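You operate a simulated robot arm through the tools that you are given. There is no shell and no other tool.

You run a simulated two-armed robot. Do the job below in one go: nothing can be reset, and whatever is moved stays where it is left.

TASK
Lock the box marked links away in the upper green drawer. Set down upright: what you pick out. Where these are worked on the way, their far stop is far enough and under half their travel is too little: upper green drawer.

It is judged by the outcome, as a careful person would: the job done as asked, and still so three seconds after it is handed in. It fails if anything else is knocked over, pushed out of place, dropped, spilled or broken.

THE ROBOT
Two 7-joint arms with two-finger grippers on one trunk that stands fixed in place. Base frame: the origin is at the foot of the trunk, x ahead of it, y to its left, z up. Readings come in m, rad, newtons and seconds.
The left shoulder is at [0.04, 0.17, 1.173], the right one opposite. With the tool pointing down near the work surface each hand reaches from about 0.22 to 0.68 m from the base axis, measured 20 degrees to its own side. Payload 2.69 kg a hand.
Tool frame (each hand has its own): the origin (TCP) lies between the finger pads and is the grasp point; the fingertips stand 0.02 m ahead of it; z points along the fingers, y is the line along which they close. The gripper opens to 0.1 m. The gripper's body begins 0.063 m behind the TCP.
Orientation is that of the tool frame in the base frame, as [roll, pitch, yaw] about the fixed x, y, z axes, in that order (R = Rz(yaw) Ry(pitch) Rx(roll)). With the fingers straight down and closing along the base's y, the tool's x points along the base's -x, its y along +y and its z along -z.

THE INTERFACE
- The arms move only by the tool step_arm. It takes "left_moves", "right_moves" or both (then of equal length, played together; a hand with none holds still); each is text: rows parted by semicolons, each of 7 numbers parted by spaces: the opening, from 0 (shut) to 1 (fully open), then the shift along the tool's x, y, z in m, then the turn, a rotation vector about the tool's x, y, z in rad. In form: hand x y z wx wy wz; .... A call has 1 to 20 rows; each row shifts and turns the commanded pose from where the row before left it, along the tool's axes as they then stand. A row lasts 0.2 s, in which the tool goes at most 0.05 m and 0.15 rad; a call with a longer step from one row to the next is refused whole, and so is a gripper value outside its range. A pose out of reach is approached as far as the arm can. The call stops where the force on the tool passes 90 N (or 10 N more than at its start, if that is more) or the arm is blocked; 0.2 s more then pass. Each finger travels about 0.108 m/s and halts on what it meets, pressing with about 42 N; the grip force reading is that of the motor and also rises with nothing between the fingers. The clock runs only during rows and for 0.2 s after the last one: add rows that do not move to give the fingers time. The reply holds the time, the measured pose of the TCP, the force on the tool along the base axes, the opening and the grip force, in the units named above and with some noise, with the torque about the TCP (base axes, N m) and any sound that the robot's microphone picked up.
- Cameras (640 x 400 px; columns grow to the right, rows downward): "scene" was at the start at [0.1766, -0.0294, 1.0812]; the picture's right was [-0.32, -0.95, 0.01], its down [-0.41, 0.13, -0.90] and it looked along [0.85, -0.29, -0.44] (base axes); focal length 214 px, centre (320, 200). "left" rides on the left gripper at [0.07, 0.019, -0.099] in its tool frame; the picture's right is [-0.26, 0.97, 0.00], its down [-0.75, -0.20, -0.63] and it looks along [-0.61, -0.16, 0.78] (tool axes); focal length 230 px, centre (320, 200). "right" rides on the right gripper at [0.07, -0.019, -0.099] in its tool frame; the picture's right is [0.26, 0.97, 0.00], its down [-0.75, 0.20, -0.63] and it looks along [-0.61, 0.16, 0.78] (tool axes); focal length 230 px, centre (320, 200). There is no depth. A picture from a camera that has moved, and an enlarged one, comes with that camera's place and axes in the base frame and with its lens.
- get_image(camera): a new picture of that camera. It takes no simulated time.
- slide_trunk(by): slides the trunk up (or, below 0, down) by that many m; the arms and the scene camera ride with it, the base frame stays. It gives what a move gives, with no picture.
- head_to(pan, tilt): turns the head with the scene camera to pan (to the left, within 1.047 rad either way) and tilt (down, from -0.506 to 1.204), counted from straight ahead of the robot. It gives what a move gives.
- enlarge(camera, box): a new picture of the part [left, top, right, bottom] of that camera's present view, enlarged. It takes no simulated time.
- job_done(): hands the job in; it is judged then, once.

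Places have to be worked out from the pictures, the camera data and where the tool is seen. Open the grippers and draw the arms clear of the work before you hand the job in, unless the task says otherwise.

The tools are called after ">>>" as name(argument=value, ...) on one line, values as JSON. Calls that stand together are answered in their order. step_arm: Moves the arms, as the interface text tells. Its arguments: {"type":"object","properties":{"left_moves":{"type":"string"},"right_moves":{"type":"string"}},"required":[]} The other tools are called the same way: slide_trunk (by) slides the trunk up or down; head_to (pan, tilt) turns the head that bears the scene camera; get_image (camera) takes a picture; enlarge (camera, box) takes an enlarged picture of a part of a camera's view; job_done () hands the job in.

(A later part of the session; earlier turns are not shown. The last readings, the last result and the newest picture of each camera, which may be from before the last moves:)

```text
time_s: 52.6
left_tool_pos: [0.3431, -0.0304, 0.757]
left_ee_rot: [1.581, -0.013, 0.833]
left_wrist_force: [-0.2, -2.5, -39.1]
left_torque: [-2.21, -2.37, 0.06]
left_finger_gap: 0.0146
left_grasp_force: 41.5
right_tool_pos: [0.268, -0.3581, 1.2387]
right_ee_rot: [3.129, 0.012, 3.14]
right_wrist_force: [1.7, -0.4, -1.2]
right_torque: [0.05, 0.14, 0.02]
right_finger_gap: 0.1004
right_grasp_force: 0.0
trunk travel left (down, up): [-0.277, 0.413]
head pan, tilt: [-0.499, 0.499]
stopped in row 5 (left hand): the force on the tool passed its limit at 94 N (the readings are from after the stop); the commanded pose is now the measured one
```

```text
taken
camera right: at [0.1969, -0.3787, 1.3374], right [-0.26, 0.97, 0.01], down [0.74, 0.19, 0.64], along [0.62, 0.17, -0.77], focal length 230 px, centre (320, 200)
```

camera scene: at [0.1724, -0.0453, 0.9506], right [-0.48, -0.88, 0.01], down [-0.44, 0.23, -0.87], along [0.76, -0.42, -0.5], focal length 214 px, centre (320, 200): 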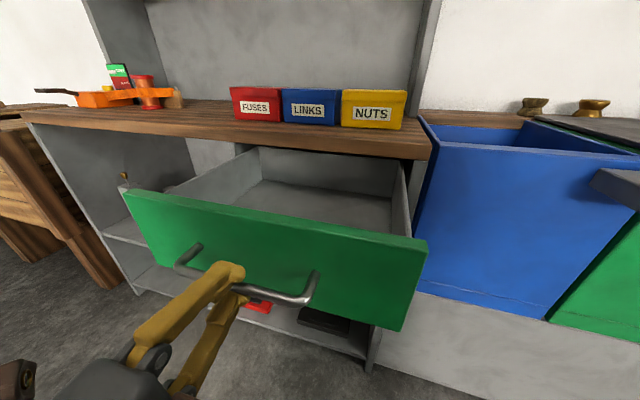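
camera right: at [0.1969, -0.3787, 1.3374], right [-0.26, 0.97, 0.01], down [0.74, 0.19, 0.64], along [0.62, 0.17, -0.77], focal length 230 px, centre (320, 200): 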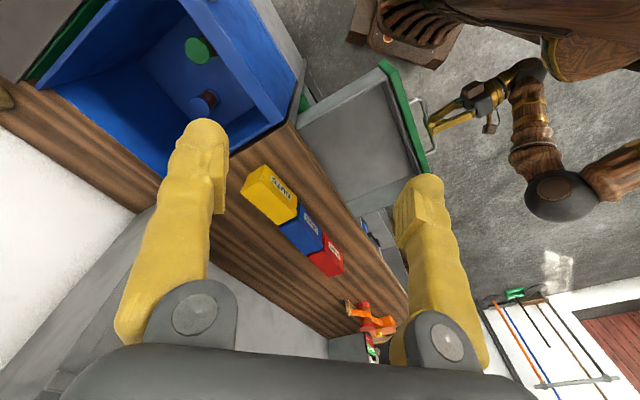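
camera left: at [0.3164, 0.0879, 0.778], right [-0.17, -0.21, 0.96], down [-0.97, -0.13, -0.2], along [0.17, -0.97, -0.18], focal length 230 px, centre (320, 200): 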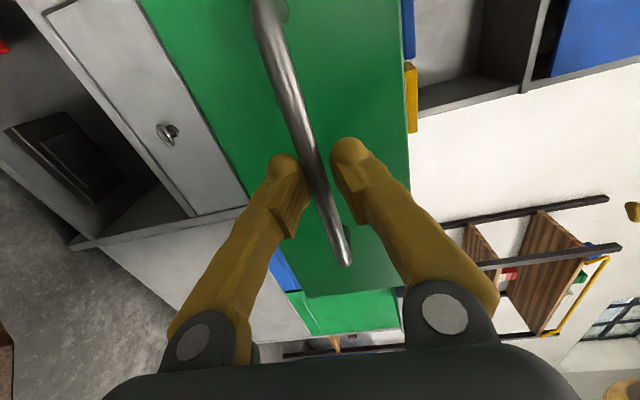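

The drawer is open about 0.25 m, at its far stop, and empty. I release the bar and park the left hand a little in front of the drawer.

>>> step_arm(left_moves="0.4 0 0 0 0 0 0; 0.4 0 0 0 0 0 0; 0.4 0 0 0 0 0 0")

>>> get_image(camera="left")

```text
time_s: 53.4
left_tool_pos: [0.3406, -0.0276, 0.764]
left_ee_rot: [1.555, -0.014, 0.836]
left_wrist_force: [0.6, -0.4, -0.1]
left_torque: [-0.03, -0.01, 0.0]
left_finger_gap: 0.04
left_grasp_force: 0.0
right_tool_pos: [0.2632, -0.3565, 1.2427]
right_ee_rot: [3.132, 0.021, -3.141]
right_wrist_force: [0.3, 0.8, 0.4]
right_torque: [0.0, 0.02, 0.0]
right_finger_gap: 0.1001
right_grasp_force: 0.0
trunk travel left (down, up): [-0.277, 0.413]
head pan, tilt: [-0.499, 0.499]
```

```text
taken
camera left: at [0.3127, 0.0901, 0.7818], right [-0.19, -0.19, 0.96], down [-0.97, -0.13, -0.22], along [0.17, -0.97, -0.16], focal length 230 px, centre (320, 200)
```

left: 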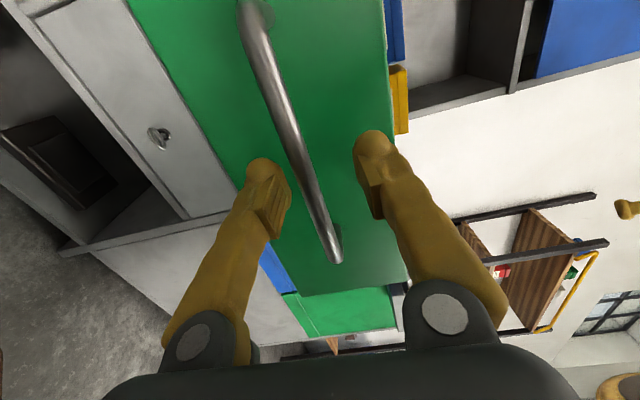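

Now I back the left hand out clear of the bar.

>>> step_arm(left_moves="0.4 0 0 -0.02 0 0 0; 0.4 0 0 -0.02 0 0 0; 0.4 0 0 -0.02 0 0 0; 0.4 0 0 0 0 0 0")

>>> get_image(camera="scene")

>>> enlarge(camera="scene", box=[220, 75, 420, 200])

>>> enlarge(camera="right", box=[230, 140, 370, 300])

```text
time_s: 54.4
left_tool_pos: [0.2914, 0.0072, 0.7623]
left_ee_rot: [1.556, -0.016, 0.815]
left_wrist_force: [0.2, 0.8, -1.0]
left_torque: [0.0, 0.03, -0.06]
left_finger_gap: 0.0398
left_grasp_force: 0.1
right_tool_pos: [0.2628, -0.3565, 1.243]
right_ee_rot: [3.134, 0.022, 3.141]
right_wrist_force: [0.6, -0.3, 0.6]
right_torque: [0.01, -0.02, -0.02]
right_finger_gap: 0.1001
right_grasp_force: 0.1
trunk travel left (down, up): [-0.277, 0.413]
head pan, tilt: [-0.499, 0.499]
```

```text
taken
camera scene: at [0.1669, -0.0435, 0.9524], right [-0.48, -0.88, 0.01], down [-0.44, 0.23, -0.87], along [0.76, -0.42, -0.49], focal length 214 px, centre (320, 200)
```

scene: 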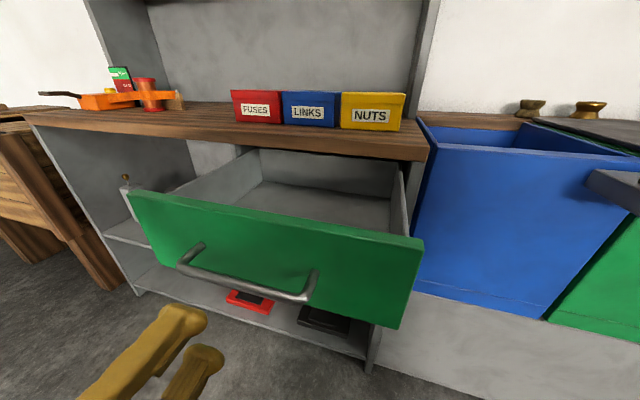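

```text
3.20 times, centred on (320, 138) of scene
camera zoom: at [0.1669, -0.0435, 0.9524], right [-0.48, -0.88, 0.01], down [-0.44, 0.23, -0.87], along [0.76, -0.42, -0.49], focal length 686 px, centre (320, 400)
```

zoom: 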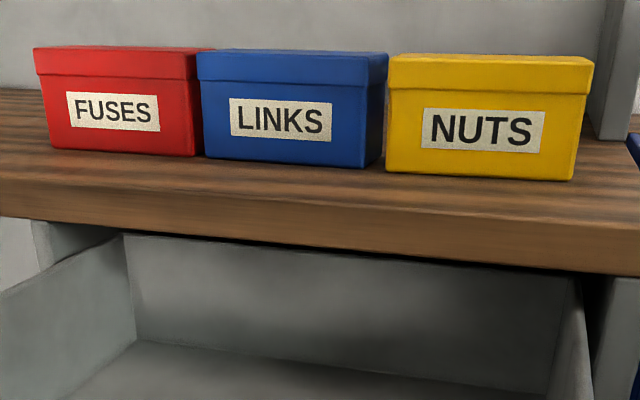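

```text
2.50 times, centred on (300, 220) of right
camera zoom: at [0.1898, -0.3753, 1.3407], right [-0.26, 0.97, 0.0], down [0.74, 0.2, 0.65], along [0.63, 0.17, -0.76], focal length 575 px, centre (370, 150)
```

zoom: 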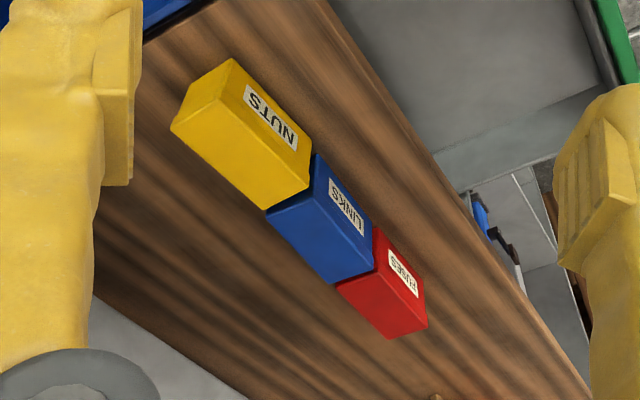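

The drawer interior is clear. I zoom in on LINKS from the right wrist camera to get its position and angle more precisely.

>>> enlarge(camera="right", box=[285, 190, 365, 265])

>>> enlarge(camera="scene", box=[270, 80, 350, 135])

```text
5.33 times, centred on (325, 228) of right
camera zoom: at [0.1898, -0.3753, 1.3407], right [-0.26, 0.97, 0.0], down [0.74, 0.2, 0.65], along [0.63, 0.17, -0.76], focal length 1227 px, centre (293, 53)
```

zoom: 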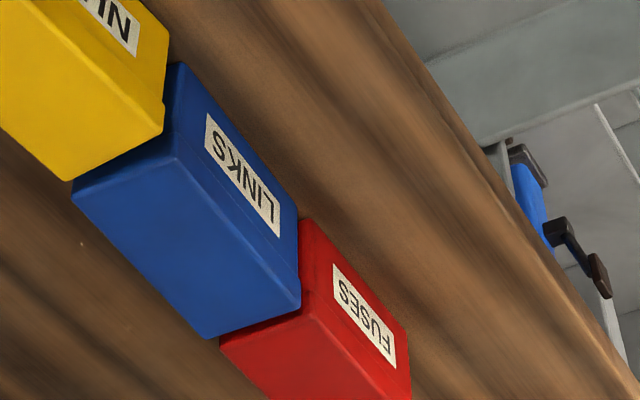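

```text
7.27 times, centred on (310, 108) of scene
camera zoom: at [0.1669, -0.0435, 0.9524], right [-0.48, -0.88, 0.01], down [-0.44, 0.23, -0.87], along [0.76, -0.42, -0.49], focal length 1560 px, centre (393, 873)
```

zoom: 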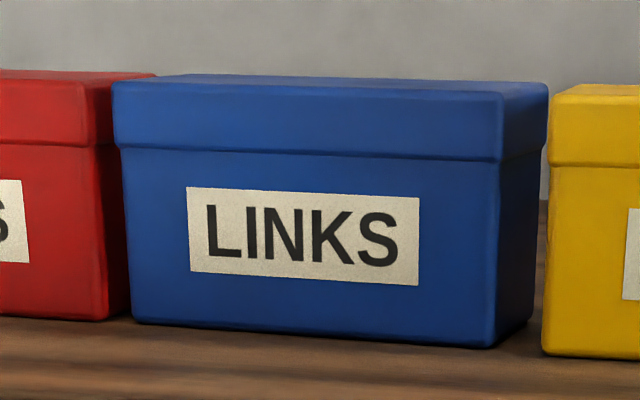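

LINKS is about 0.13 x 0.06 x 0.07 m, centred near (0.674,-0.3025), turned about 42.7°, with its top at z≈0.925. I turn the right hand by that angle so it will close front-to-back on the box.

>>> step_arm(right_moves="1 0 0 0 0 0 -0.149; 1 0 0 0 0 0 -0.149; 1 0 0 0 0 0 -0.149; 1 0 0 0 0 0 -0.149; 1 0 0 0 0 0 -0.149; 1 0 0 0 0 0 0")

```text
time_s: 55.8
left_tool_pos: [0.2922, 0.0081, 0.7622]
left_ee_rot: [1.557, -0.014, 0.817]
left_wrist_force: [-0.1, -0.6, -0.6]
left_torque: [0.02, 0.0, -0.02]
left_finger_gap: 0.04
left_grasp_force: 0.0
right_tool_pos: [0.2586, -0.3646, 1.2546]
right_ee_rot: [-3.106, 0.051, -2.393]
right_wrist_force: [-0.1, 0.3, -0.2]
right_torque: [0.01, -0.01, 0.02]
right_finger_gap: 0.1002
right_grasp_force: 0.0
right hand out of reach, approached as far as the arm can: row 1
trunk travel left (down, up): [-0.277, 0.413]
head pan, tilt: [-0.499, 0.499]
```

The yaw is right. I bring the right hand lower and forward, to about (0.45,-0.31,1.10), above the counter's front.

>>> step_arm(right_moves="1 -0.0295 -0.0147 0.0258 0 0 0; 1 -0.0295 -0.0147 0.0258 0 0 0; 1 -0.0295 -0.0147 0.0258 0 0 0; 1 -0.0295 -0.0147 0.0258 0 0 0; 1 -0.0295 -0.0147 0.0258 0 0 0; 1 -0.0295 -0.0147 0.0258 0 0 0; 1 0 0 0 0 0 0")

```text
time_s: 57.4
left_tool_pos: [0.2922, 0.007, 0.7623]
left_ee_rot: [1.556, -0.015, 0.819]
left_wrist_force: [0.1, 0.3, 0.2]
left_torque: [0.03, -0.05, 0.01]
left_finger_gap: 0.0403
left_grasp_force: 0.0
right_tool_pos: [0.4577, -0.3067, 1.1147]
right_ee_rot: [-3.098, 0.051, -2.397]
right_wrist_force: [-0.4, 0.1, -0.2]
right_torque: [-0.01, -0.02, -0.02]
right_finger_gap: 0.1001
right_grasp_force: 0.1
trunk travel left (down, up): [-0.277, 0.413]
head pan, tilt: [-0.499, 0.499]
```

I level the hand and move it toward a point above LINKS at z≈1.03 to see whether the arm reaches it pointing straight down.

>>> step_arm(right_moves="1 0 0 0 -0.043 0.051 0; 1 -0.027 -0.0239 0.0142 0 0 0; 1 -0.027 -0.0239 0.0142 0 0 0; 1 -0.027 -0.0239 0.0142 0 0 0; 1 -0.027 -0.0239 0.0142 0 0 0; 1 0 0 0 0 0 0")

```text
time_s: 58.8
left_tool_pos: [0.291, 0.0076, 0.7625]
left_ee_rot: [1.557, -0.015, 0.818]
left_wrist_force: [0.8, -0.4, -0.7]
left_torque: [0.01, 0.02, -0.04]
left_finger_gap: 0.0399
left_grasp_force: 0.1
right_tool_pos: [0.6142, -0.3068, 1.0625]
right_ee_rot: [3.136, -0.005, -2.397]
right_wrist_force: [-0.4, -0.4, 0.1]
right_torque: [0.0, -0.02, -0.03]
right_finger_gap: 0.1001
right_grasp_force: 0.1
trunk travel left (down, up): [-0.277, 0.413]
head pan, tilt: [-0.499, 0.499]
```

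It tracks perfectly so far. I do the last 6 cm to above the box.

>>> step_arm(right_moves="1 -0.0156 -0.0125 0.0108 0 0 0; 1 -0.0156 -0.0125 0.0108 0 0 0; 1 -0.0156 -0.0125 0.0108 0 0 0; 1 0 0 0 0 0 0")

>>> get_image(camera="right")

>>> get_image(camera="scene")

```text
time_s: 59.8
left_tool_pos: [0.2928, 0.0081, 0.7609]
left_ee_rot: [1.557, -0.015, 0.819]
left_wrist_force: [0.0, -0.7, -0.1]
left_torque: [-0.01, -0.03, -0.02]
left_finger_gap: 0.0399
left_grasp_force: 0.1
right_tool_pos: [0.6325, -0.2852, 1.0154]
right_ee_rot: [3.136, -0.003, -2.396]
right_wrist_force: [0.6, 0.0, 0.2]
right_torque: [0.0, -0.02, 0.01]
right_finger_gap: 0.1001
right_grasp_force: 0.1
right hand out of reach, approached as far as the arm can: row 1, 2, 3
trunk travel left (down, up): [-0.277, 0.413]
head pan, tilt: [-0.499, 0.499]
```

```text
taken
camera right: at [0.5939, -0.346, 1.1166], right [-0.85, 0.53, 0.01], down [0.42, 0.65, 0.63], along [0.33, 0.53, -0.78], focal length 230 px, centre (320, 200)
```

right: 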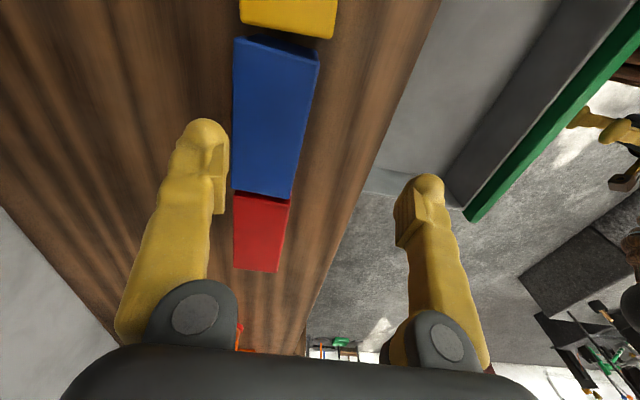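

```text
taken
camera scene: at [0.1671, -0.0437, 0.9524], right [-0.48, -0.88, 0.01], down [-0.44, 0.23, -0.87], along [0.76, -0.42, -0.49], focal length 214 px, centre (320, 200)
```

scene: 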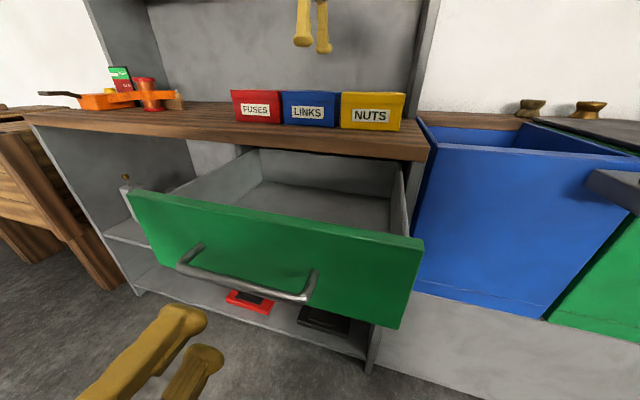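

Straight down, the arm is about 4 cm short of the box. I raise the trunk 4 cm to bring the shoulder level with the wrist, tilt the hand about 12° in the plane of the box's faces, and aim 2 cm toward the NUTS side of LINKS' middle.

>>> slide_trunk(by=0.04)

>>> step_arm(right_moves="1 0.02 0 0 0 -0.105 0; 1 0 0 0 0 -0.105 0; 1 0 0 0 0 0 0; 1 0 0 0 0 0 0")

```text
time_s: 60.6
left_tool_pos: [0.2923, 0.0077, 0.8009]
left_ee_rot: [1.559, -0.014, 0.817]
left_wrist_force: [0.2, -0.8, -0.1]
left_torque: [0.03, 0.0, 0.0]
left_finger_gap: 0.04
left_grasp_force: 0.0
right_tool_pos: [0.6329, -0.2842, 1.0556]
right_ee_rot: [3.136, -0.001, -2.397]
right_wrist_force: [0.6, 0.0, 0.0]
right_torque: [0.0, -0.04, -0.05]
right_finger_gap: 0.1004
right_grasp_force: 0.1
trunk travel left (down, up): [-0.317, 0.373]
head pan, tilt: [-0.499, 0.499]
```

```text
time_s: 61.1
left_tool_pos: [0.2733, 0.003, 0.8035]
left_ee_rot: [1.572, -0.022, 0.787]
left_wrist_force: [0.0, -0.6, 0.4]
left_torque: [-0.02, -0.02, 0.03]
left_finger_gap: 0.0401
left_grasp_force: 0.0
right_tool_pos: [0.5919, -0.2964, 1.0702]
right_ee_rot: [-3.128, 0.11, -2.395]
right_wrist_force: [-0.9, 0.2, 0.5]
right_torque: [0.01, -0.06, -0.03]
right_finger_gap: 0.1002
right_grasp_force: 0.0
trunk travel left (down, up): [-0.317, 0.373]
head pan, tilt: [-0.499, 0.499]
stopped in row 2 (right hand): the arm was blocked; the commanded pose is now the measured one
```

The commanded pose has been reset to the measured one, tilted 6°. I descend diagonally toward the box while adding the remaining tilt, keeping the fingertips above the lids.

>>> step_arm(right_moves="1 -0.0025 -0.006 0.0208 0 -0.03 0; 1 -0.005 -0.0118 0.0208 0 -0.03 0; 1 -0.005 -0.0118 0.0208 0 -0.03 0; 1 -0.005 -0.0118 0.0158 0 0 0; 1 0 0 0 0 0 0")

```text
time_s: 62.0
left_tool_pos: [0.255, -0.0016, 0.7995]
left_ee_rot: [1.594, -0.037, 0.749]
left_wrist_force: [-0.2, -0.1, -0.5]
left_torque: [0.03, 0.02, 0.04]
left_finger_gap: 0.04
left_grasp_force: 0.1
right_tool_pos: [0.6194, -0.3056, 1.0158]
right_ee_rot: [-3.117, 0.216, -2.391]
right_wrist_force: [-1.4, 0.1, 0.0]
right_torque: [0.02, -0.1, -0.01]
right_finger_gap: 0.1001
right_grasp_force: 0.1
trunk travel left (down, up): [-0.317, 0.373]
head pan, tilt: [-0.499, 0.499]
stopped in row 4 (right hand): the arm was blocked; the commanded pose is now the measured one
```

It was blocked again, though not flagged out of reach. I try straight down in small steps from here to see what limits it.

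>>> step_arm(right_moves="1 0.0032 0 0.0147 0 0 0; 1 0.0032 0 0.0147 0 0 0; 1 0 0 0 0 0 0; 1 0 0 0 0 0 0")

>>> get_image(camera="right")

>>> get_image(camera="left")

```text
time_s: 63.0
left_tool_pos: [0.2589, -0.0005, 0.7996]
left_ee_rot: [1.594, -0.035, 0.753]
left_wrist_force: [-0.1, -1.2, -0.2]
left_torque: [0.01, 0.02, 0.03]
left_finger_gap: 0.0398
left_grasp_force: 0.1
right_tool_pos: [0.6231, -0.3065, 0.9811]
right_ee_rot: [-3.12, 0.212, -2.392]
right_wrist_force: [0.5, -0.4, -0.1]
right_torque: [-0.02, 0.0, -0.01]
right_finger_gap: 0.1
right_grasp_force: 0.1
trunk travel left (down, up): [-0.317, 0.373]
head pan, tilt: [-0.499, 0.499]
```

```text
taken
camera right: at [0.5698, -0.3797, 1.0648], right [-0.84, 0.54, -0.07], down [0.3, 0.57, 0.77], along [0.45, 0.62, -0.64], focal length 230 px, centre (320, 200)
```

right: 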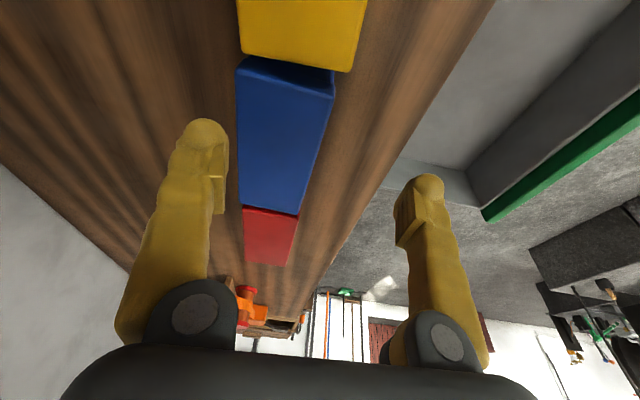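

```text
taken
camera left: at [0.241, 0.1176, 0.8228], right [-0.2, -0.22, 0.96], down [-0.98, -0.05, -0.21], along [0.09, -0.98, -0.2], focal length 230 px, centre (320, 200)
```

left: 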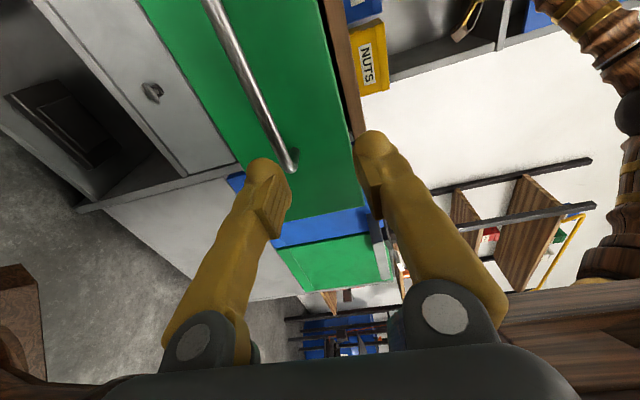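

Straight down works, so the limit is near-full extension rather than an obstacle. I now move slowly toward the box (into the counter direction) at this height.

>>> step_arm(right_moves="1 0 -0.006 0 0 0 0; 1 0 -0.006 0 0 0 0; 1 0 -0.006 0 0 0 0; 1 0 0 0 0 0 0; 1 0 0 0 0 0 0")

```text
time_s: 63.9
left_tool_pos: [0.2382, -0.0066, 0.7966]
left_ee_rot: [1.612, -0.048, 0.713]
left_wrist_force: [-0.9, -0.8, -0.1]
left_torque: [0.0, 0.01, 0.05]
left_finger_gap: 0.0399
left_grasp_force: 0.1
right_tool_pos: [0.6197, -0.3198, 0.9934]
right_ee_rot: [-3.108, 0.227, -2.387]
right_wrist_force: [-1.0, -0.4, 0.6]
right_torque: [-0.01, -0.12, -0.01]
right_finger_gap: 0.0999
right_grasp_force: 0.1
trunk travel left (down, up): [-0.317, 0.373]
head pan, tilt: [-0.499, 0.499]
stopped in row 4 (right hand): the arm was blocked; the commanded pose is now the measured one
```

It was blocked again without a reach flag, so something may be touching. I turn the head up and right to see the right arm itself.

>>> head_to(pan=-0.6, tilt=0.0)

>>> get_image(camera="scene")

```text
time_s: 64.8
left_tool_pos: [0.241, -0.006, 0.7971]
left_ee_rot: [1.612, -0.047, 0.718]
left_wrist_force: [0.4, 0.2, 0.4]
left_torque: [0.03, -0.01, 0.01]
left_finger_gap: 0.0401
left_grasp_force: 0.1
right_tool_pos: [0.6229, -0.319, 0.9923]
right_ee_rot: [-3.112, 0.223, -2.389]
right_wrist_force: [0.2, -0.1, -0.2]
right_torque: [0.03, 0.04, -0.01]
right_finger_gap: 0.1002
right_grasp_force: 0.1
trunk travel left (down, up): [-0.317, 0.373]
head pan, tilt: [-0.6, 0.0]
```

```text
taken
camera scene: at [0.1631, -0.0508, 1.0385], right [-0.56, -0.83, 0.01], down [-0.02, 0.0, -1.0], along [0.83, -0.56, -0.02], focal length 214 px, centre (320, 200)
```

scene: 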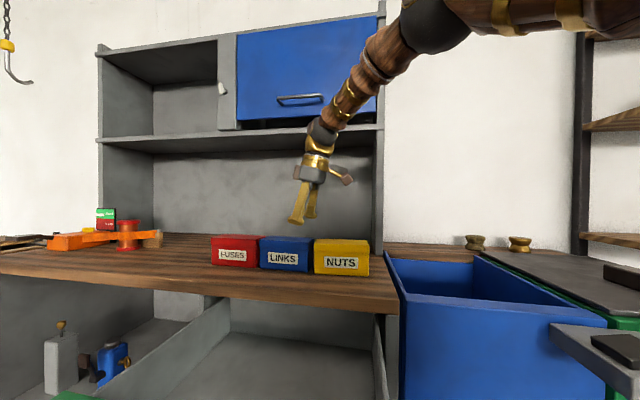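

The right arm is clear of everything: elbow up, not fully stretched. So it was probably lagging near its stretch limit. I go down to z≈0.96 (tips just above the lid) in small steps, where the wrist gets level with the shoulder.

>>> step_arm(right_moves="1 0.0022 0 0.0098 0 0 0; 1 0.0022 0 0.0098 0 0 0; 1 0.0022 0 0.0098 0 0 0; 1 0 0 0 0 0 0")

```text
time_s: 65.8
left_tool_pos: [0.2417, -0.0069, 0.7973]
left_ee_rot: [1.614, -0.046, 0.718]
left_wrist_force: [-0.3, 0.4, -0.1]
left_torque: [0.05, 0.01, 0.0]
left_finger_gap: 0.0401
left_grasp_force: 0.1
right_tool_pos: [0.6228, -0.3205, 0.9617]
right_ee_rot: [-3.112, 0.223, -2.386]
right_wrist_force: [-0.1, -0.2, -0.4]
right_torque: [-0.02, -0.01, 0.01]
right_finger_gap: 0.1003
right_grasp_force: 0.0
trunk travel left (down, up): [-0.317, 0.373]
head pan, tilt: [-0.6, 0.0]
```

Good. Now I make small slow steps into the counter direction.

>>> step_arm(right_moves="1 0 -0.004 0 0 0 0; 1 0 -0.004 0 0 0 0; 1 0 0 0 0 0 0; 1 0 -0.004 0 0 0 0; 1 0 0 0 0 0 0; 1 0 0 0 0 0 0")

```text
time_s: 67.2
left_tool_pos: [0.2409, -0.006, 0.7971]
left_ee_rot: [1.612, -0.045, 0.718]
left_wrist_force: [-0.1, 0.8, 1.1]
left_torque: [0.0, -0.01, -0.02]
left_finger_gap: 0.0401
left_grasp_force: 0.0
right_tool_pos: [0.6335, -0.3297, 0.9611]
right_ee_rot: [-3.112, 0.223, -2.387]
right_wrist_force: [0.1, 0.0, 0.4]
right_torque: [0.01, -0.01, 0.03]
right_finger_gap: 0.1002
right_grasp_force: 0.0
trunk travel left (down, up): [-0.317, 0.373]
head pan, tilt: [-0.6, 0.0]
```

That worked: the n-offset to the box middle is now under 1 cm. Next, small steps along the box toward its middle.

>>> step_arm(right_moves="1 -0.0049 0 0.0011 0 0 0; 1 -0.0049 0 0.0011 0 0 0; 1 0 0 0 0 0 0; 1 -0.0049 0 0.0011 0 0 0; 1 0 0 0 0 0 0; 1 0 0 0 0 0 0")

>>> get_image(camera="right")

```text
time_s: 67.8
left_tool_pos: [0.2211, -0.0111, 0.7959]
left_ee_rot: [1.629, -0.059, 0.681]
left_wrist_force: [-1.1, -0.3, -1.1]
left_torque: [0.03, 0.0, 0.08]
left_finger_gap: 0.04
left_grasp_force: 0.1
right_tool_pos: [0.6233, -0.3209, 0.9766]
right_ee_rot: [-3.098, 0.239, -2.381]
right_wrist_force: [-0.8, 0.7, 0.3]
right_torque: [0.01, -0.09, -0.03]
right_finger_gap: 0.1003
right_grasp_force: 0.0
trunk travel left (down, up): [-0.317, 0.373]
head pan, tilt: [-0.6, 0.0]
stopped in row 3 (right hand): the arm was blocked; the commanded pose is now the measured one
```

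```text
taken
camera right: at [0.5661, -0.3957, 1.0574], right [-0.84, 0.54, -0.1], down [0.27, 0.57, 0.78], along [0.48, 0.63, -0.62], focal length 230 px, centre (320, 200)
```

right: 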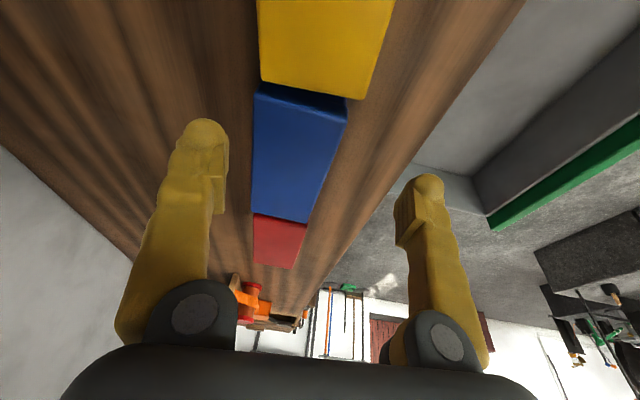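

The limit shows up about 5 cm short of the box's middle, but a grip a little off-centre on the NUTS side is still well on the box. I level the small sideways lean and lower to just above the lid at the spot that was reachable.

>>> step_arm(right_moves="1 0 0 0 -0.043 0 0; 1 0.0025 0 0.0102 0 0 0; 1 0.0022 0 0.0092 0 0 0; 1 0 0 0 0 0 0; 1 0 -0.0035 0 0 0 0; 1 0 -0.0035 0 0 0 0; 1 0 -0.0035 0 0 0 0; 1 0 0 0 0 0 0; 1 0 0 0 0 0 0")

>>> get_image(camera="right")

```text
time_s: 69.6
left_tool_pos: [0.2098, -0.0148, 0.7922]
left_ee_rot: [1.631, -0.093, 0.65]
left_wrist_force: [-0.1, -0.4, -0.7]
left_torque: [0.03, -0.03, 0.04]
left_finger_gap: 0.0401
left_grasp_force: 0.0
right_tool_pos: [0.6174, -0.3295, 0.9641]
right_ee_rot: [-3.131, 0.252, -2.379]
right_wrist_force: [-1.0, 0.0, -0.4]
right_torque: [-0.02, -0.1, -0.04]
right_finger_gap: 0.0998
right_grasp_force: 0.0
trunk travel left (down, up): [-0.317, 0.373]
head pan, tilt: [-0.6, 0.0]
stopped in row 8 (right hand): the arm was blocked; the commanded pose is now the measured one
```

```text
taken
camera right: at [0.5634, -0.406, 1.045], right [-0.85, 0.53, -0.07], down [0.27, 0.54, 0.79], along [0.46, 0.65, -0.6], focal length 230 px, centre (320, 200)
```

right: 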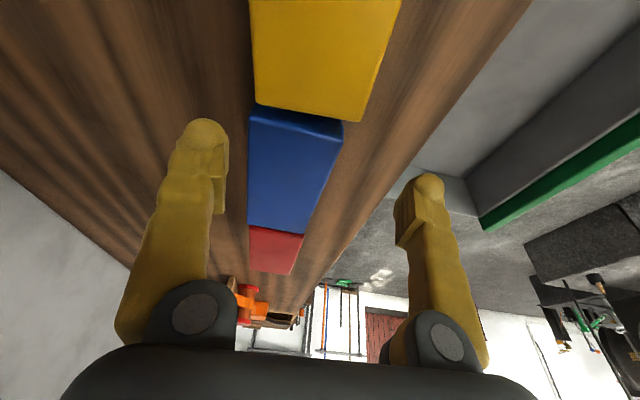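

The readings fit a stretch limit: the wrist can get only about 0.60 m from the shoulder. More tilt in the plane of the box faces brings the wrist closer, so I tilt to about 20° and creep toward a grip point 4-5 cm off the box's middle. I also move the left hand, which has drifted, away from the body.

>>> step_arm(left_moves="0.4 0.022 0 -0.013 0 0 0; 0.4 0.022 0 -0.013 0 0 0; 0.4 0.022 0 -0.013 0 0 0; 0.4 0.022 0 -0.013 0 0 0; 0.4 0.022 0 -0.013 0 0 0; 0.4 0 0 0 0 0 0", right_moves="1 0 0 0 0 -0.05 0; 1 0 0 0 0 -0.05 0; 1 0 0 0 0 0 0; 1 0 -0.0043 0 0 0 0; 1 0 -0.0043 0 0 0 0; 1 0 0 0 0 0 0")

```text
time_s: 71.0
left_tool_pos: [0.2556, 0.1091, 0.8106]
left_ee_rot: [1.619, -0.068, 0.683]
left_wrist_force: [-0.3, -0.5, 0.0]
left_torque: [0.0, 0.01, 0.03]
left_finger_gap: 0.04
left_grasp_force: 0.0
right_tool_pos: [0.6287, -0.3357, 0.9608]
right_ee_rot: [-3.134, 0.348, -2.381]
right_wrist_force: [-0.2, -0.5, -0.1]
right_torque: [-0.04, -0.02, -0.01]
right_finger_gap: 0.1001
right_grasp_force: 0.1
trunk travel left (down, up): [-0.317, 0.373]
head pan, tilt: [-0.6, 0.0]
```

That worked: the offset to the middle is now 0.6 cm across and 5.6 cm along. I creep along the box toward its middle.

>>> step_arm(right_moves="1 -0.0047 0 0.0017 0 0 0; 1 -0.0047 0 0.0017 0 0 0; 1 0 0 0 0 0 0; 1 -0.0047 0 0.0017 0 0 0; 1 0 0 0 0 0 0; 1 0 0 0 0 0 0")

>>> get_image(camera="right")

>>> head_to(pan=-0.55, tilt=0.3)

>>> get_image(camera="scene")

```text
time_s: 72.4
left_tool_pos: [0.2564, 0.109, 0.8096]
left_ee_rot: [1.62, -0.068, 0.683]
left_wrist_force: [-0.3, 0.0, 0.2]
left_torque: [0.05, 0.0, 0.0]
left_finger_gap: 0.0401
left_grasp_force: 0.0
right_tool_pos: [0.6383, -0.3246, 0.9617]
right_ee_rot: [-3.135, 0.348, -2.38]
right_wrist_force: [0.0, 0.7, -0.5]
right_torque: [0.01, 0.05, 0.0]
right_finger_gap: 0.1002
right_grasp_force: 0.1
trunk travel left (down, up): [-0.317, 0.373]
head pan, tilt: [-0.6, 0.0]
```

```text
taken
camera right: at [0.5786, -0.4072, 1.0328], right [-0.84, 0.53, -0.09], down [0.21, 0.49, 0.85], along [0.5, 0.69, -0.52], focal length 230 px, centre (320, 200)
```

right: 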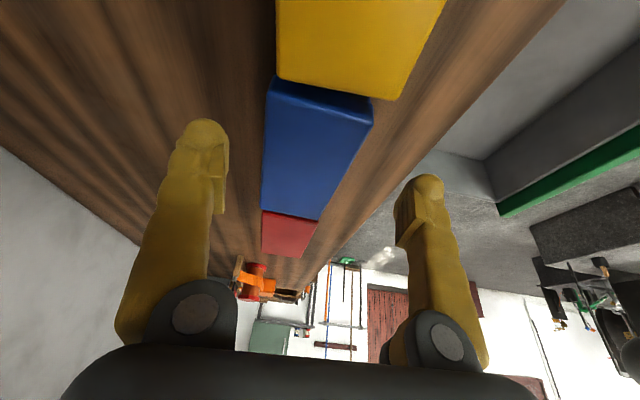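

```text
time_s: 73.2
left_tool_pos: [0.2563, 0.108, 0.8102]
left_ee_rot: [1.62, -0.068, 0.683]
left_wrist_force: [-0.9, 0.5, -0.3]
left_torque: [0.0, 0.01, 0.0]
left_finger_gap: 0.0398
left_grasp_force: 0.1
right_tool_pos: [0.6394, -0.3249, 0.9621]
right_ee_rot: [-3.135, 0.346, -2.379]
right_wrist_force: [-0.8, -0.2, 0.3]
right_torque: [-0.03, 0.03, 0.04]
right_finger_gap: 0.0999
right_grasp_force: 0.1
trunk travel left (down, up): [-0.317, 0.373]
head pan, tilt: [-0.55, 0.3]
```

```text
taken
camera scene: at [0.1677, -0.0487, 1.0109], right [-0.52, -0.85, 0.01], down [-0.27, 0.15, -0.95], along [0.81, -0.5, -0.31], focal length 214 px, centre (320, 200)
```

scene: 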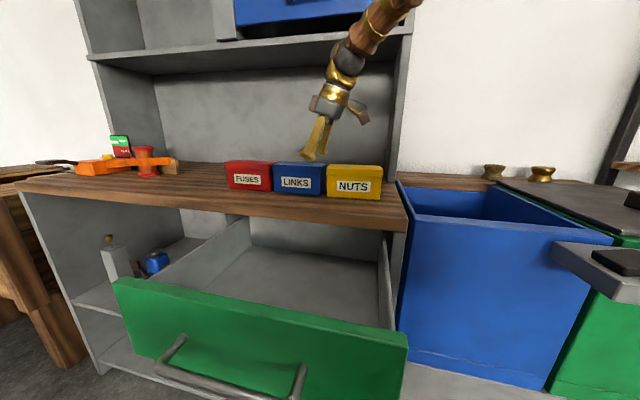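

The hand is now 4 cm off the box's middle along it and within 1 cm across it. Since the arms ride with the trunk, I use the trunk to lower the hand straight down, starting with a small step, and check that the fingers straddle the box.

>>> slide_trunk(by=-0.025)

>>> enlarge(camera="scene", box=[220, 70, 400, 210])

>>> get_image(camera="right")

```text
time_s: 73.9
left_tool_pos: [0.2566, 0.108, 0.7846]
left_ee_rot: [1.619, -0.07, 0.682]
left_wrist_force: [-0.7, -0.6, 0.2]
left_torque: [-0.02, 0.04, 0.03]
left_finger_gap: 0.0397
left_grasp_force: 0.0
right_tool_pos: [0.6388, -0.3255, 0.9369]
right_ee_rot: [-3.133, 0.347, -2.38]
right_wrist_force: [0.1, -0.1, -1.2]
right_torque: [0.01, 0.01, 0.04]
right_finger_gap: 0.1
right_grasp_force: 0.0
trunk travel left (down, up): [-0.292, 0.398]
head pan, tilt: [-0.55, 0.3]
```

```text
2.86 times, centred on (310, 140) of scene
camera zoom: at [0.1672, -0.0487, 0.9858], right [-0.52, -0.85, 0.01], down [-0.27, 0.15, -0.95], along [0.81, -0.5, -0.31], focal length 613 px, centre (349, 371)
```

zoom: 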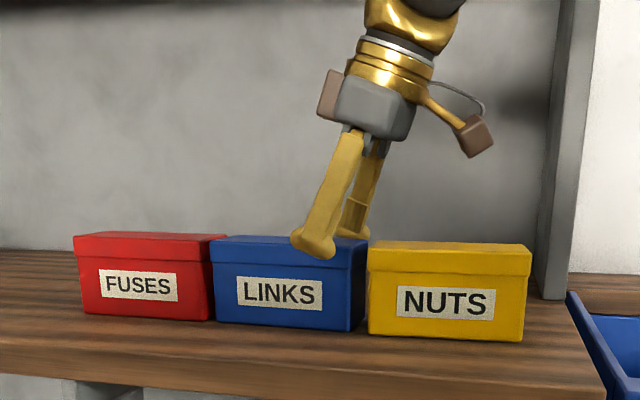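

```text
taken
camera right: at [0.5784, -0.4072, 1.008], right [-0.84, 0.53, -0.1], down [0.21, 0.49, 0.85], along [0.5, 0.69, -0.52], focal length 230 px, centre (320, 200)
```

right: 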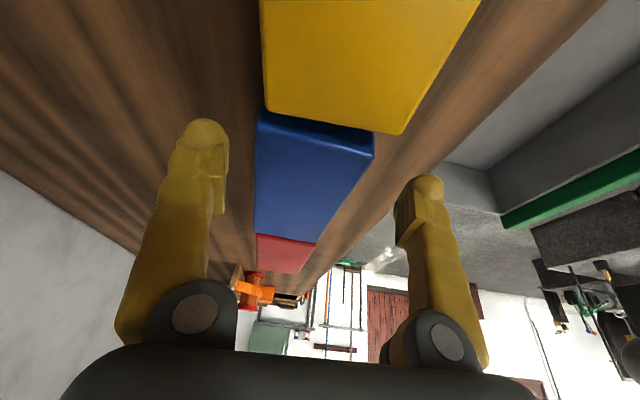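

The fingers straddle LINKS front and back, and the wrist camera clears NUTS well. I lower another 25 mm.

>>> slide_trunk(by=-0.025)

>>> enlarge(camera="scene", box=[220, 70, 400, 210])

```text
time_s: 74.6
left_tool_pos: [0.2553, 0.1086, 0.7607]
left_ee_rot: [1.619, -0.069, 0.683]
left_wrist_force: [0.3, 0.6, 0.4]
left_torque: [0.02, 0.01, 0.01]
left_finger_gap: 0.04
left_grasp_force: 0.1
right_tool_pos: [0.6384, -0.3271, 0.9122]
right_ee_rot: [-3.132, 0.347, -2.379]
right_wrist_force: [-0.2, 0.3, -0.3]
right_torque: [-0.03, -0.02, 0.0]
right_finger_gap: 0.1
right_grasp_force: 0.1
trunk travel left (down, up): [-0.267, 0.423]
head pan, tilt: [-0.55, 0.3]
```

```text
2.86 times, centred on (310, 140) of scene
camera zoom: at [0.1667, -0.0487, 0.9608], right [-0.52, -0.85, 0.01], down [-0.27, 0.15, -0.95], along [0.81, -0.5, -0.31], focal length 613 px, centre (349, 371)
```

zoom: 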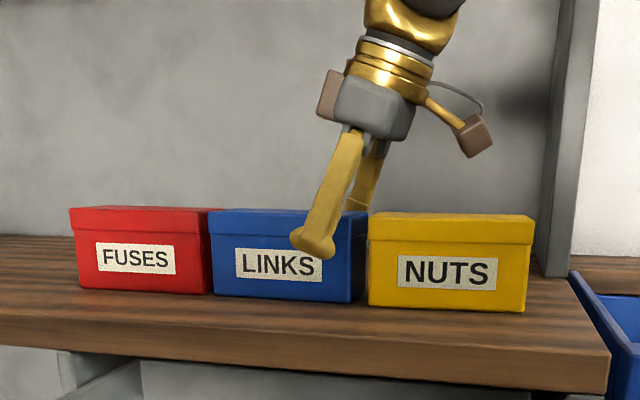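

No contact, and clearances are good. The last 22 mm brings the grasp point to z≈0.89.

>>> slide_trunk(by=-0.022)

>>> enlarge(camera="scene", box=[220, 70, 400, 210])

>>> get_image(camera="right")

```text
time_s: 75.3
left_tool_pos: [0.2563, 0.1086, 0.7383]
left_ee_rot: [1.62, -0.07, 0.682]
left_wrist_force: [0.0, -0.2, 0.7]
left_torque: [0.04, -0.05, 0.0]
left_finger_gap: 0.04
left_grasp_force: 0.0
right_tool_pos: [0.6387, -0.325, 0.8902]
right_ee_rot: [-3.132, 0.347, -2.379]
right_wrist_force: [0.1, 1.2, 0.0]
right_torque: [-0.01, -0.02, 0.01]
right_finger_gap: 0.1001
right_grasp_force: 0.0
trunk travel left (down, up): [-0.245, 0.445]
head pan, tilt: [-0.55, 0.3]
```

```text
2.86 times, centred on (310, 140) of scene
camera zoom: at [0.1663, -0.0487, 0.9388], right [-0.52, -0.85, 0.01], down [-0.27, 0.15, -0.95], along [0.81, -0.5, -0.31], focal length 613 px, centre (349, 371)
```

zoom: 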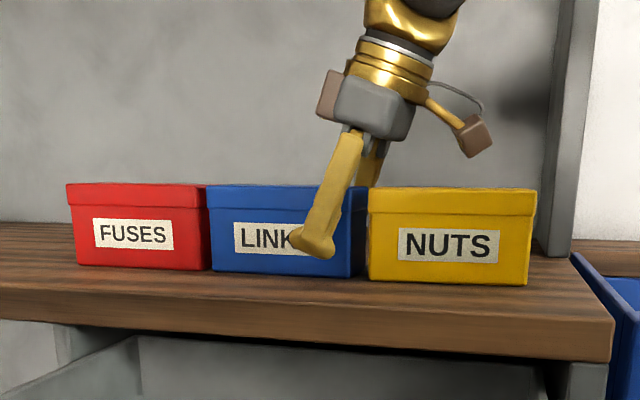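

```text
taken
camera right: at [0.5783, -0.4072, 0.961], right [-0.84, 0.53, -0.1], down [0.21, 0.49, 0.85], along [0.5, 0.69, -0.52], focal length 230 px, centre (320, 200)
```

right: 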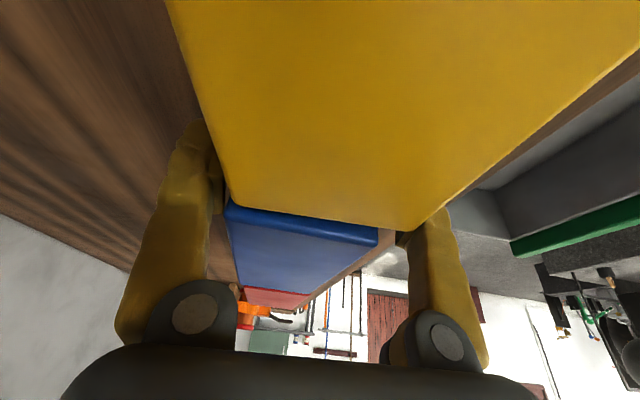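

The fingers are at mid-height on LINKS, clear of its neighbours. I close gradually and then grip.

>>> step_arm(right_moves="0.85 0 0 0 0 0 0; 0.75 0 0 0 0 0 0; 0.68 0 0 0 0 0 0; 0.6 0 0 0 0 0 0; 0.4 0 0 0 0 0 0; 0 0 0 0 0 0 0; 0 0 0 0 0 0 0")

>>> enlarge(camera="scene", box=[220, 70, 400, 210])

>>> get_image(camera="right")

```text
time_s: 76.9
left_tool_pos: [0.2562, 0.1084, 0.7375]
left_ee_rot: [1.619, -0.068, 0.682]
left_wrist_force: [1.1, -0.4, -0.4]
left_torque: [-0.01, 0.0, 0.03]
left_finger_gap: 0.04
left_grasp_force: 0.1
right_tool_pos: [0.6384, -0.3263, 0.8896]
right_ee_rot: [-3.133, 0.348, -2.379]
right_wrist_force: [1.2, -0.8, 0.8]
right_torque: [0.12, 0.1, -0.14]
right_finger_gap: 0.0613
right_grasp_force: 41.9
trunk travel left (down, up): [-0.245, 0.445]
head pan, tilt: [-0.55, 0.3]
```

```text
2.86 times, centred on (310, 140) of scene
camera zoom: at [0.1665, -0.0487, 0.9388], right [-0.52, -0.85, 0.01], down [-0.27, 0.15, -0.95], along [0.81, -0.5, -0.31], focal length 613 px, centre (349, 371)
```

zoom: 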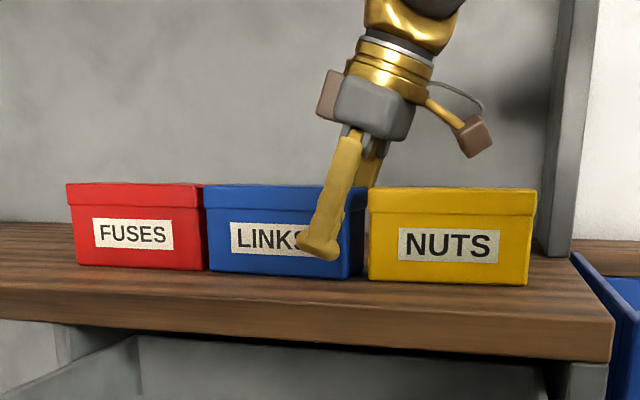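

```text
taken
camera right: at [0.5784, -0.4073, 0.9609], right [-0.84, 0.53, -0.1], down [0.21, 0.49, 0.85], along [0.5, 0.69, -0.52], focal length 230 px, centre (320, 200)
```

right: 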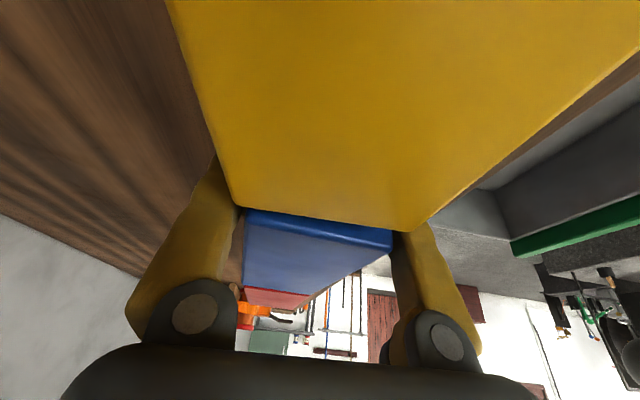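

LINKS is gripped (61 mm gap, 42 N) and the neighbours haven't moved. I lift it straight up with the trunk, a little at first.

>>> slide_trunk(by=0.03)

>>> enlarge(camera="scene", box=[220, 70, 400, 210])

```text
time_s: 77.7
left_tool_pos: [0.258, 0.1084, 0.7676]
left_ee_rot: [1.62, -0.07, 0.683]
left_wrist_force: [0.3, -0.5, 0.0]
left_torque: [-0.01, 0.01, 0.02]
left_finger_gap: 0.0399
left_grasp_force: 0.0
right_tool_pos: [0.639, -0.3266, 0.9198]
right_ee_rot: [-3.132, 0.346, -2.379]
right_wrist_force: [-0.4, -0.1, -5.4]
right_torque: [-0.18, 0.17, 0.02]
right_finger_gap: 0.0608
right_grasp_force: 42.4
trunk travel left (down, up): [-0.275, 0.415]
head pan, tilt: [-0.55, 0.3]
```

```text
2.86 times, centred on (310, 140) of scene
camera zoom: at [0.1676, -0.0489, 0.9687], right [-0.52, -0.85, 0.01], down [-0.27, 0.15, -0.95], along [0.81, -0.5, -0.31], focal length 613 px, centre (349, 371)
```

zoom: 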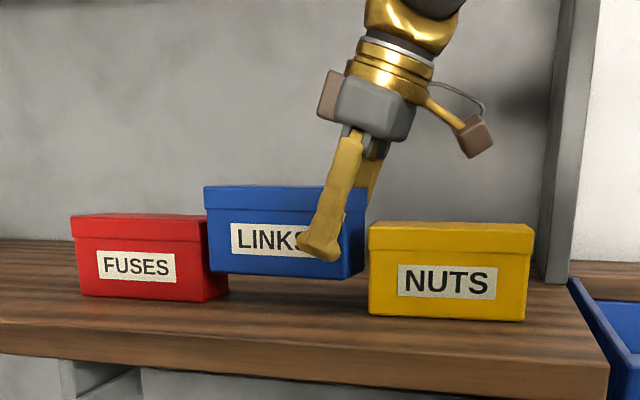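

The box comes up level, weighing about 5.4 N. I lift another 6 cm so its underside clears the neighbours' tops.

>>> slide_trunk(by=0.06)

>>> head_to(pan=-0.5, tilt=0.5)

>>> get_image(camera="scene")

```text
time_s: 78.7
left_tool_pos: [0.2574, 0.1082, 0.8273]
left_ee_rot: [1.622, -0.07, 0.683]
left_wrist_force: [0.2, 0.1, -0.3]
left_torque: [0.0, 0.0, 0.03]
left_finger_gap: 0.0398
left_grasp_force: 0.0
right_tool_pos: [0.6384, -0.3254, 0.9802]
right_ee_rot: [-3.134, 0.344, -2.381]
right_wrist_force: [0.9, -0.1, -6.3]
right_torque: [-0.13, 0.18, -0.01]
right_finger_gap: 0.0608
right_grasp_force: 42.4
trunk travel left (down, up): [-0.335, 0.355]
head pan, tilt: [-0.55, 0.3]
```

```text
time_s: 79.4
left_tool_pos: [0.2574, 0.1096, 0.8261]
left_ee_rot: [1.62, -0.069, 0.682]
left_wrist_force: [-0.2, -1.2, 0.5]
left_torque: [0.0, 0.02, -0.01]
left_finger_gap: 0.04
left_grasp_force: 0.0
right_tool_pos: [0.6386, -0.3266, 0.98]
right_ee_rot: [-3.134, 0.345, -2.379]
right_wrist_force: [0.3, -0.2, -5.8]
right_torque: [-0.18, 0.18, -0.04]
right_finger_gap: 0.0607
right_grasp_force: 41.8
trunk travel left (down, up): [-0.335, 0.355]
head pan, tilt: [-0.499, 0.499]
```

```text
taken
camera scene: at [0.1685, -0.0437, 1.0103], right [-0.48, -0.88, 0.01], down [-0.44, 0.23, -0.87], along [0.76, -0.42, -0.49], focal length 214 px, centre (320, 200)
```

scene: 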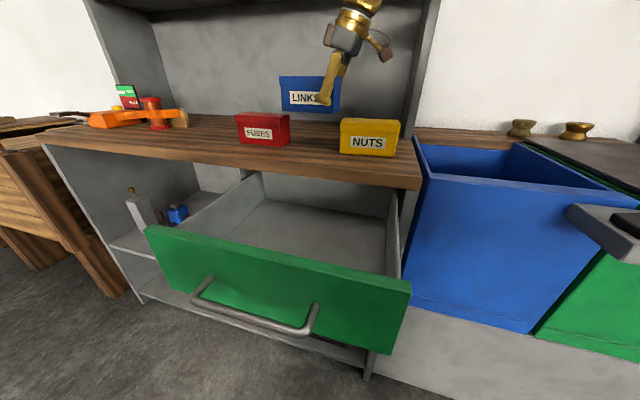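

The box is held level above the counter. I look closely into the drawer to judge its floor and walls before placing.

>>> enlarge(camera="scene", box=[140, 150, 420, 325])

>>> get_image(camera="left")

```text
2.29 times, centred on (280, 238) of scene
camera zoom: at [0.1685, -0.0437, 1.0103], right [-0.48, -0.88, 0.01], down [-0.44, 0.23, -0.87], along [0.76, -0.42, -0.49], focal length 490 px, centre (411, 114)
```

zoom: 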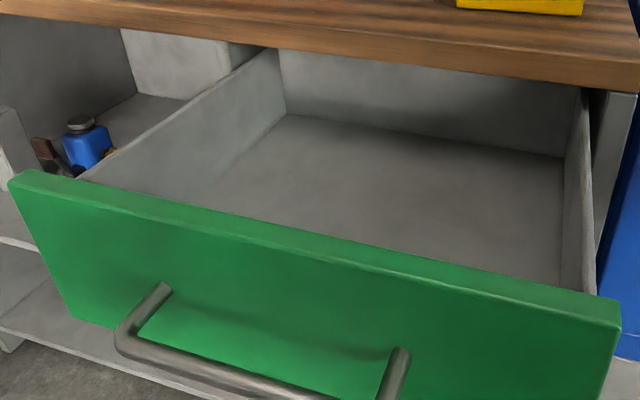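

```text
taken
camera left: at [0.2467, 0.2278, 0.8561], right [-0.22, -0.24, 0.94], down [-0.97, 0.03, -0.22], along [0.02, -0.97, -0.24], focal length 230 px, centre (320, 200)
```

left: 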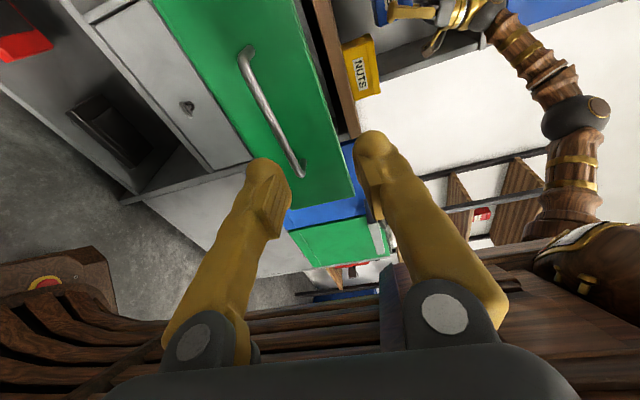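

The drawer floor is at about z=0.70, the side walls reach about 0.80 and the interior is about 0.34 x 0.30 m. I carry the box out along the drawer's axis until it is above the open part.

>>> step_arm(right_moves="0 0.0005 0.012 0 0 0 0; 0 0.0008 0.024 -0.0003 0 0 0; 0 0.0008 0.025 -0.0003 0 0 0; 0 0.0008 0.025 -0.0003 0 0 0; 0 0.0008 0.025 -0.0003 0 0 0; 0 0.0008 0.025 -0.0003 0 0 0; 0 0.0008 0.025 -0.0003 0 0 0; 0 0.0008 0.025 -0.0003 0 0 0; 0 0.0008 0.025 -0.0003 0 0 0; 0 0.0005 0.02 0 0 0 0; 0 0 0.01 0 0 0 0; 0 0 0 0 0 0 0")

>>> get_image(camera="scene")

```text
time_s: 82.0
left_tool_pos: [0.2557, 0.1082, 0.8285]
left_ee_rot: [1.619, -0.068, 0.683]
left_wrist_force: [-0.2, -0.1, -0.2]
left_torque: [0.02, 0.02, 0.0]
left_finger_gap: 0.0401
left_grasp_force: 0.1
right_tool_pos: [0.4648, -0.1556, 0.9776]
right_ee_rot: [-3.134, 0.347, -2.381]
right_wrist_force: [-0.2, 0.6, -5.2]
right_torque: [-0.2, 0.16, -0.01]
right_finger_gap: 0.0601
right_grasp_force: 41.5
trunk travel left (down, up): [-0.335, 0.355]
head pan, tilt: [-0.499, 0.499]
```

```text
taken
camera scene: at [0.1683, -0.0435, 1.0103], right [-0.48, -0.88, 0.01], down [-0.44, 0.23, -0.87], along [0.76, -0.42, -0.49], focal length 214 px, centre (320, 200)
```

scene: 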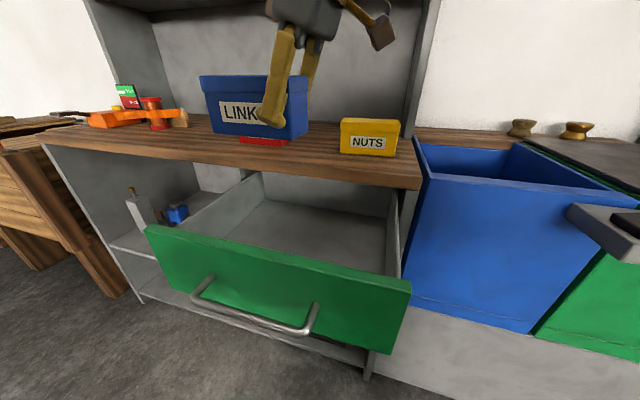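

The box hangs centred over the drawer, with the LINKS label upright. I lower it halfway and check.

>>> step_arm(right_moves="0 0.0068 0 0.0188 0 0 0; 0 0.0085 0 0.0235 0 0 0; 0 0.0085 0 0.0235 0 0 0; 0 0.0085 0 0.0235 0 0 0; 0 0.0085 0 0.0235 0 0 0; 0 0.0085 0 0.0235 0 0 0; 0 0 0 0 0 0 0")

>>> get_image(camera="scene")

>>> get_image(camera="right")

```text
time_s: 83.6
left_tool_pos: [0.2567, 0.1084, 0.8267]
left_ee_rot: [1.618, -0.068, 0.683]
left_wrist_force: [-0.5, -1.0, -0.5]
left_torque: [0.03, 0.06, 0.0]
left_finger_gap: 0.0399
left_grasp_force: 0.1
right_tool_pos: [0.467, -0.1574, 0.8316]
right_ee_rot: [-3.132, 0.345, -2.381]
right_wrist_force: [-0.7, 0.5, -5.4]
right_torque: [-0.13, 0.19, -0.01]
right_finger_gap: 0.06
right_grasp_force: 42.3
trunk travel left (down, up): [-0.335, 0.355]
head pan, tilt: [-0.499, 0.499]
```

```text
taken
camera scene: at [0.1682, -0.0435, 1.0104], right [-0.48, -0.88, 0.01], down [-0.44, 0.23, -0.87], along [0.76, -0.42, -0.49], focal length 214 px, centre (320, 200)
```

scene: 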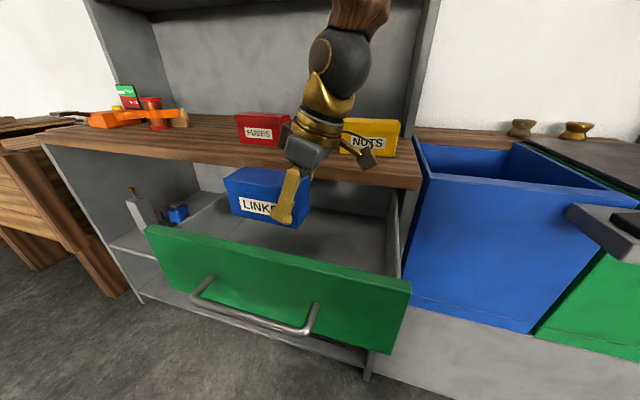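

```text
taken
camera right: at [0.4067, -0.2387, 0.9024], right [-0.84, 0.53, -0.1], down [0.22, 0.49, 0.85], along [0.5, 0.69, -0.53], focal length 230 px, centre (320, 200)
```

right: 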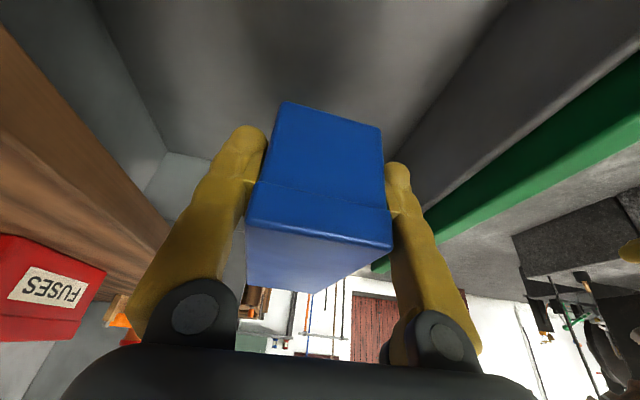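

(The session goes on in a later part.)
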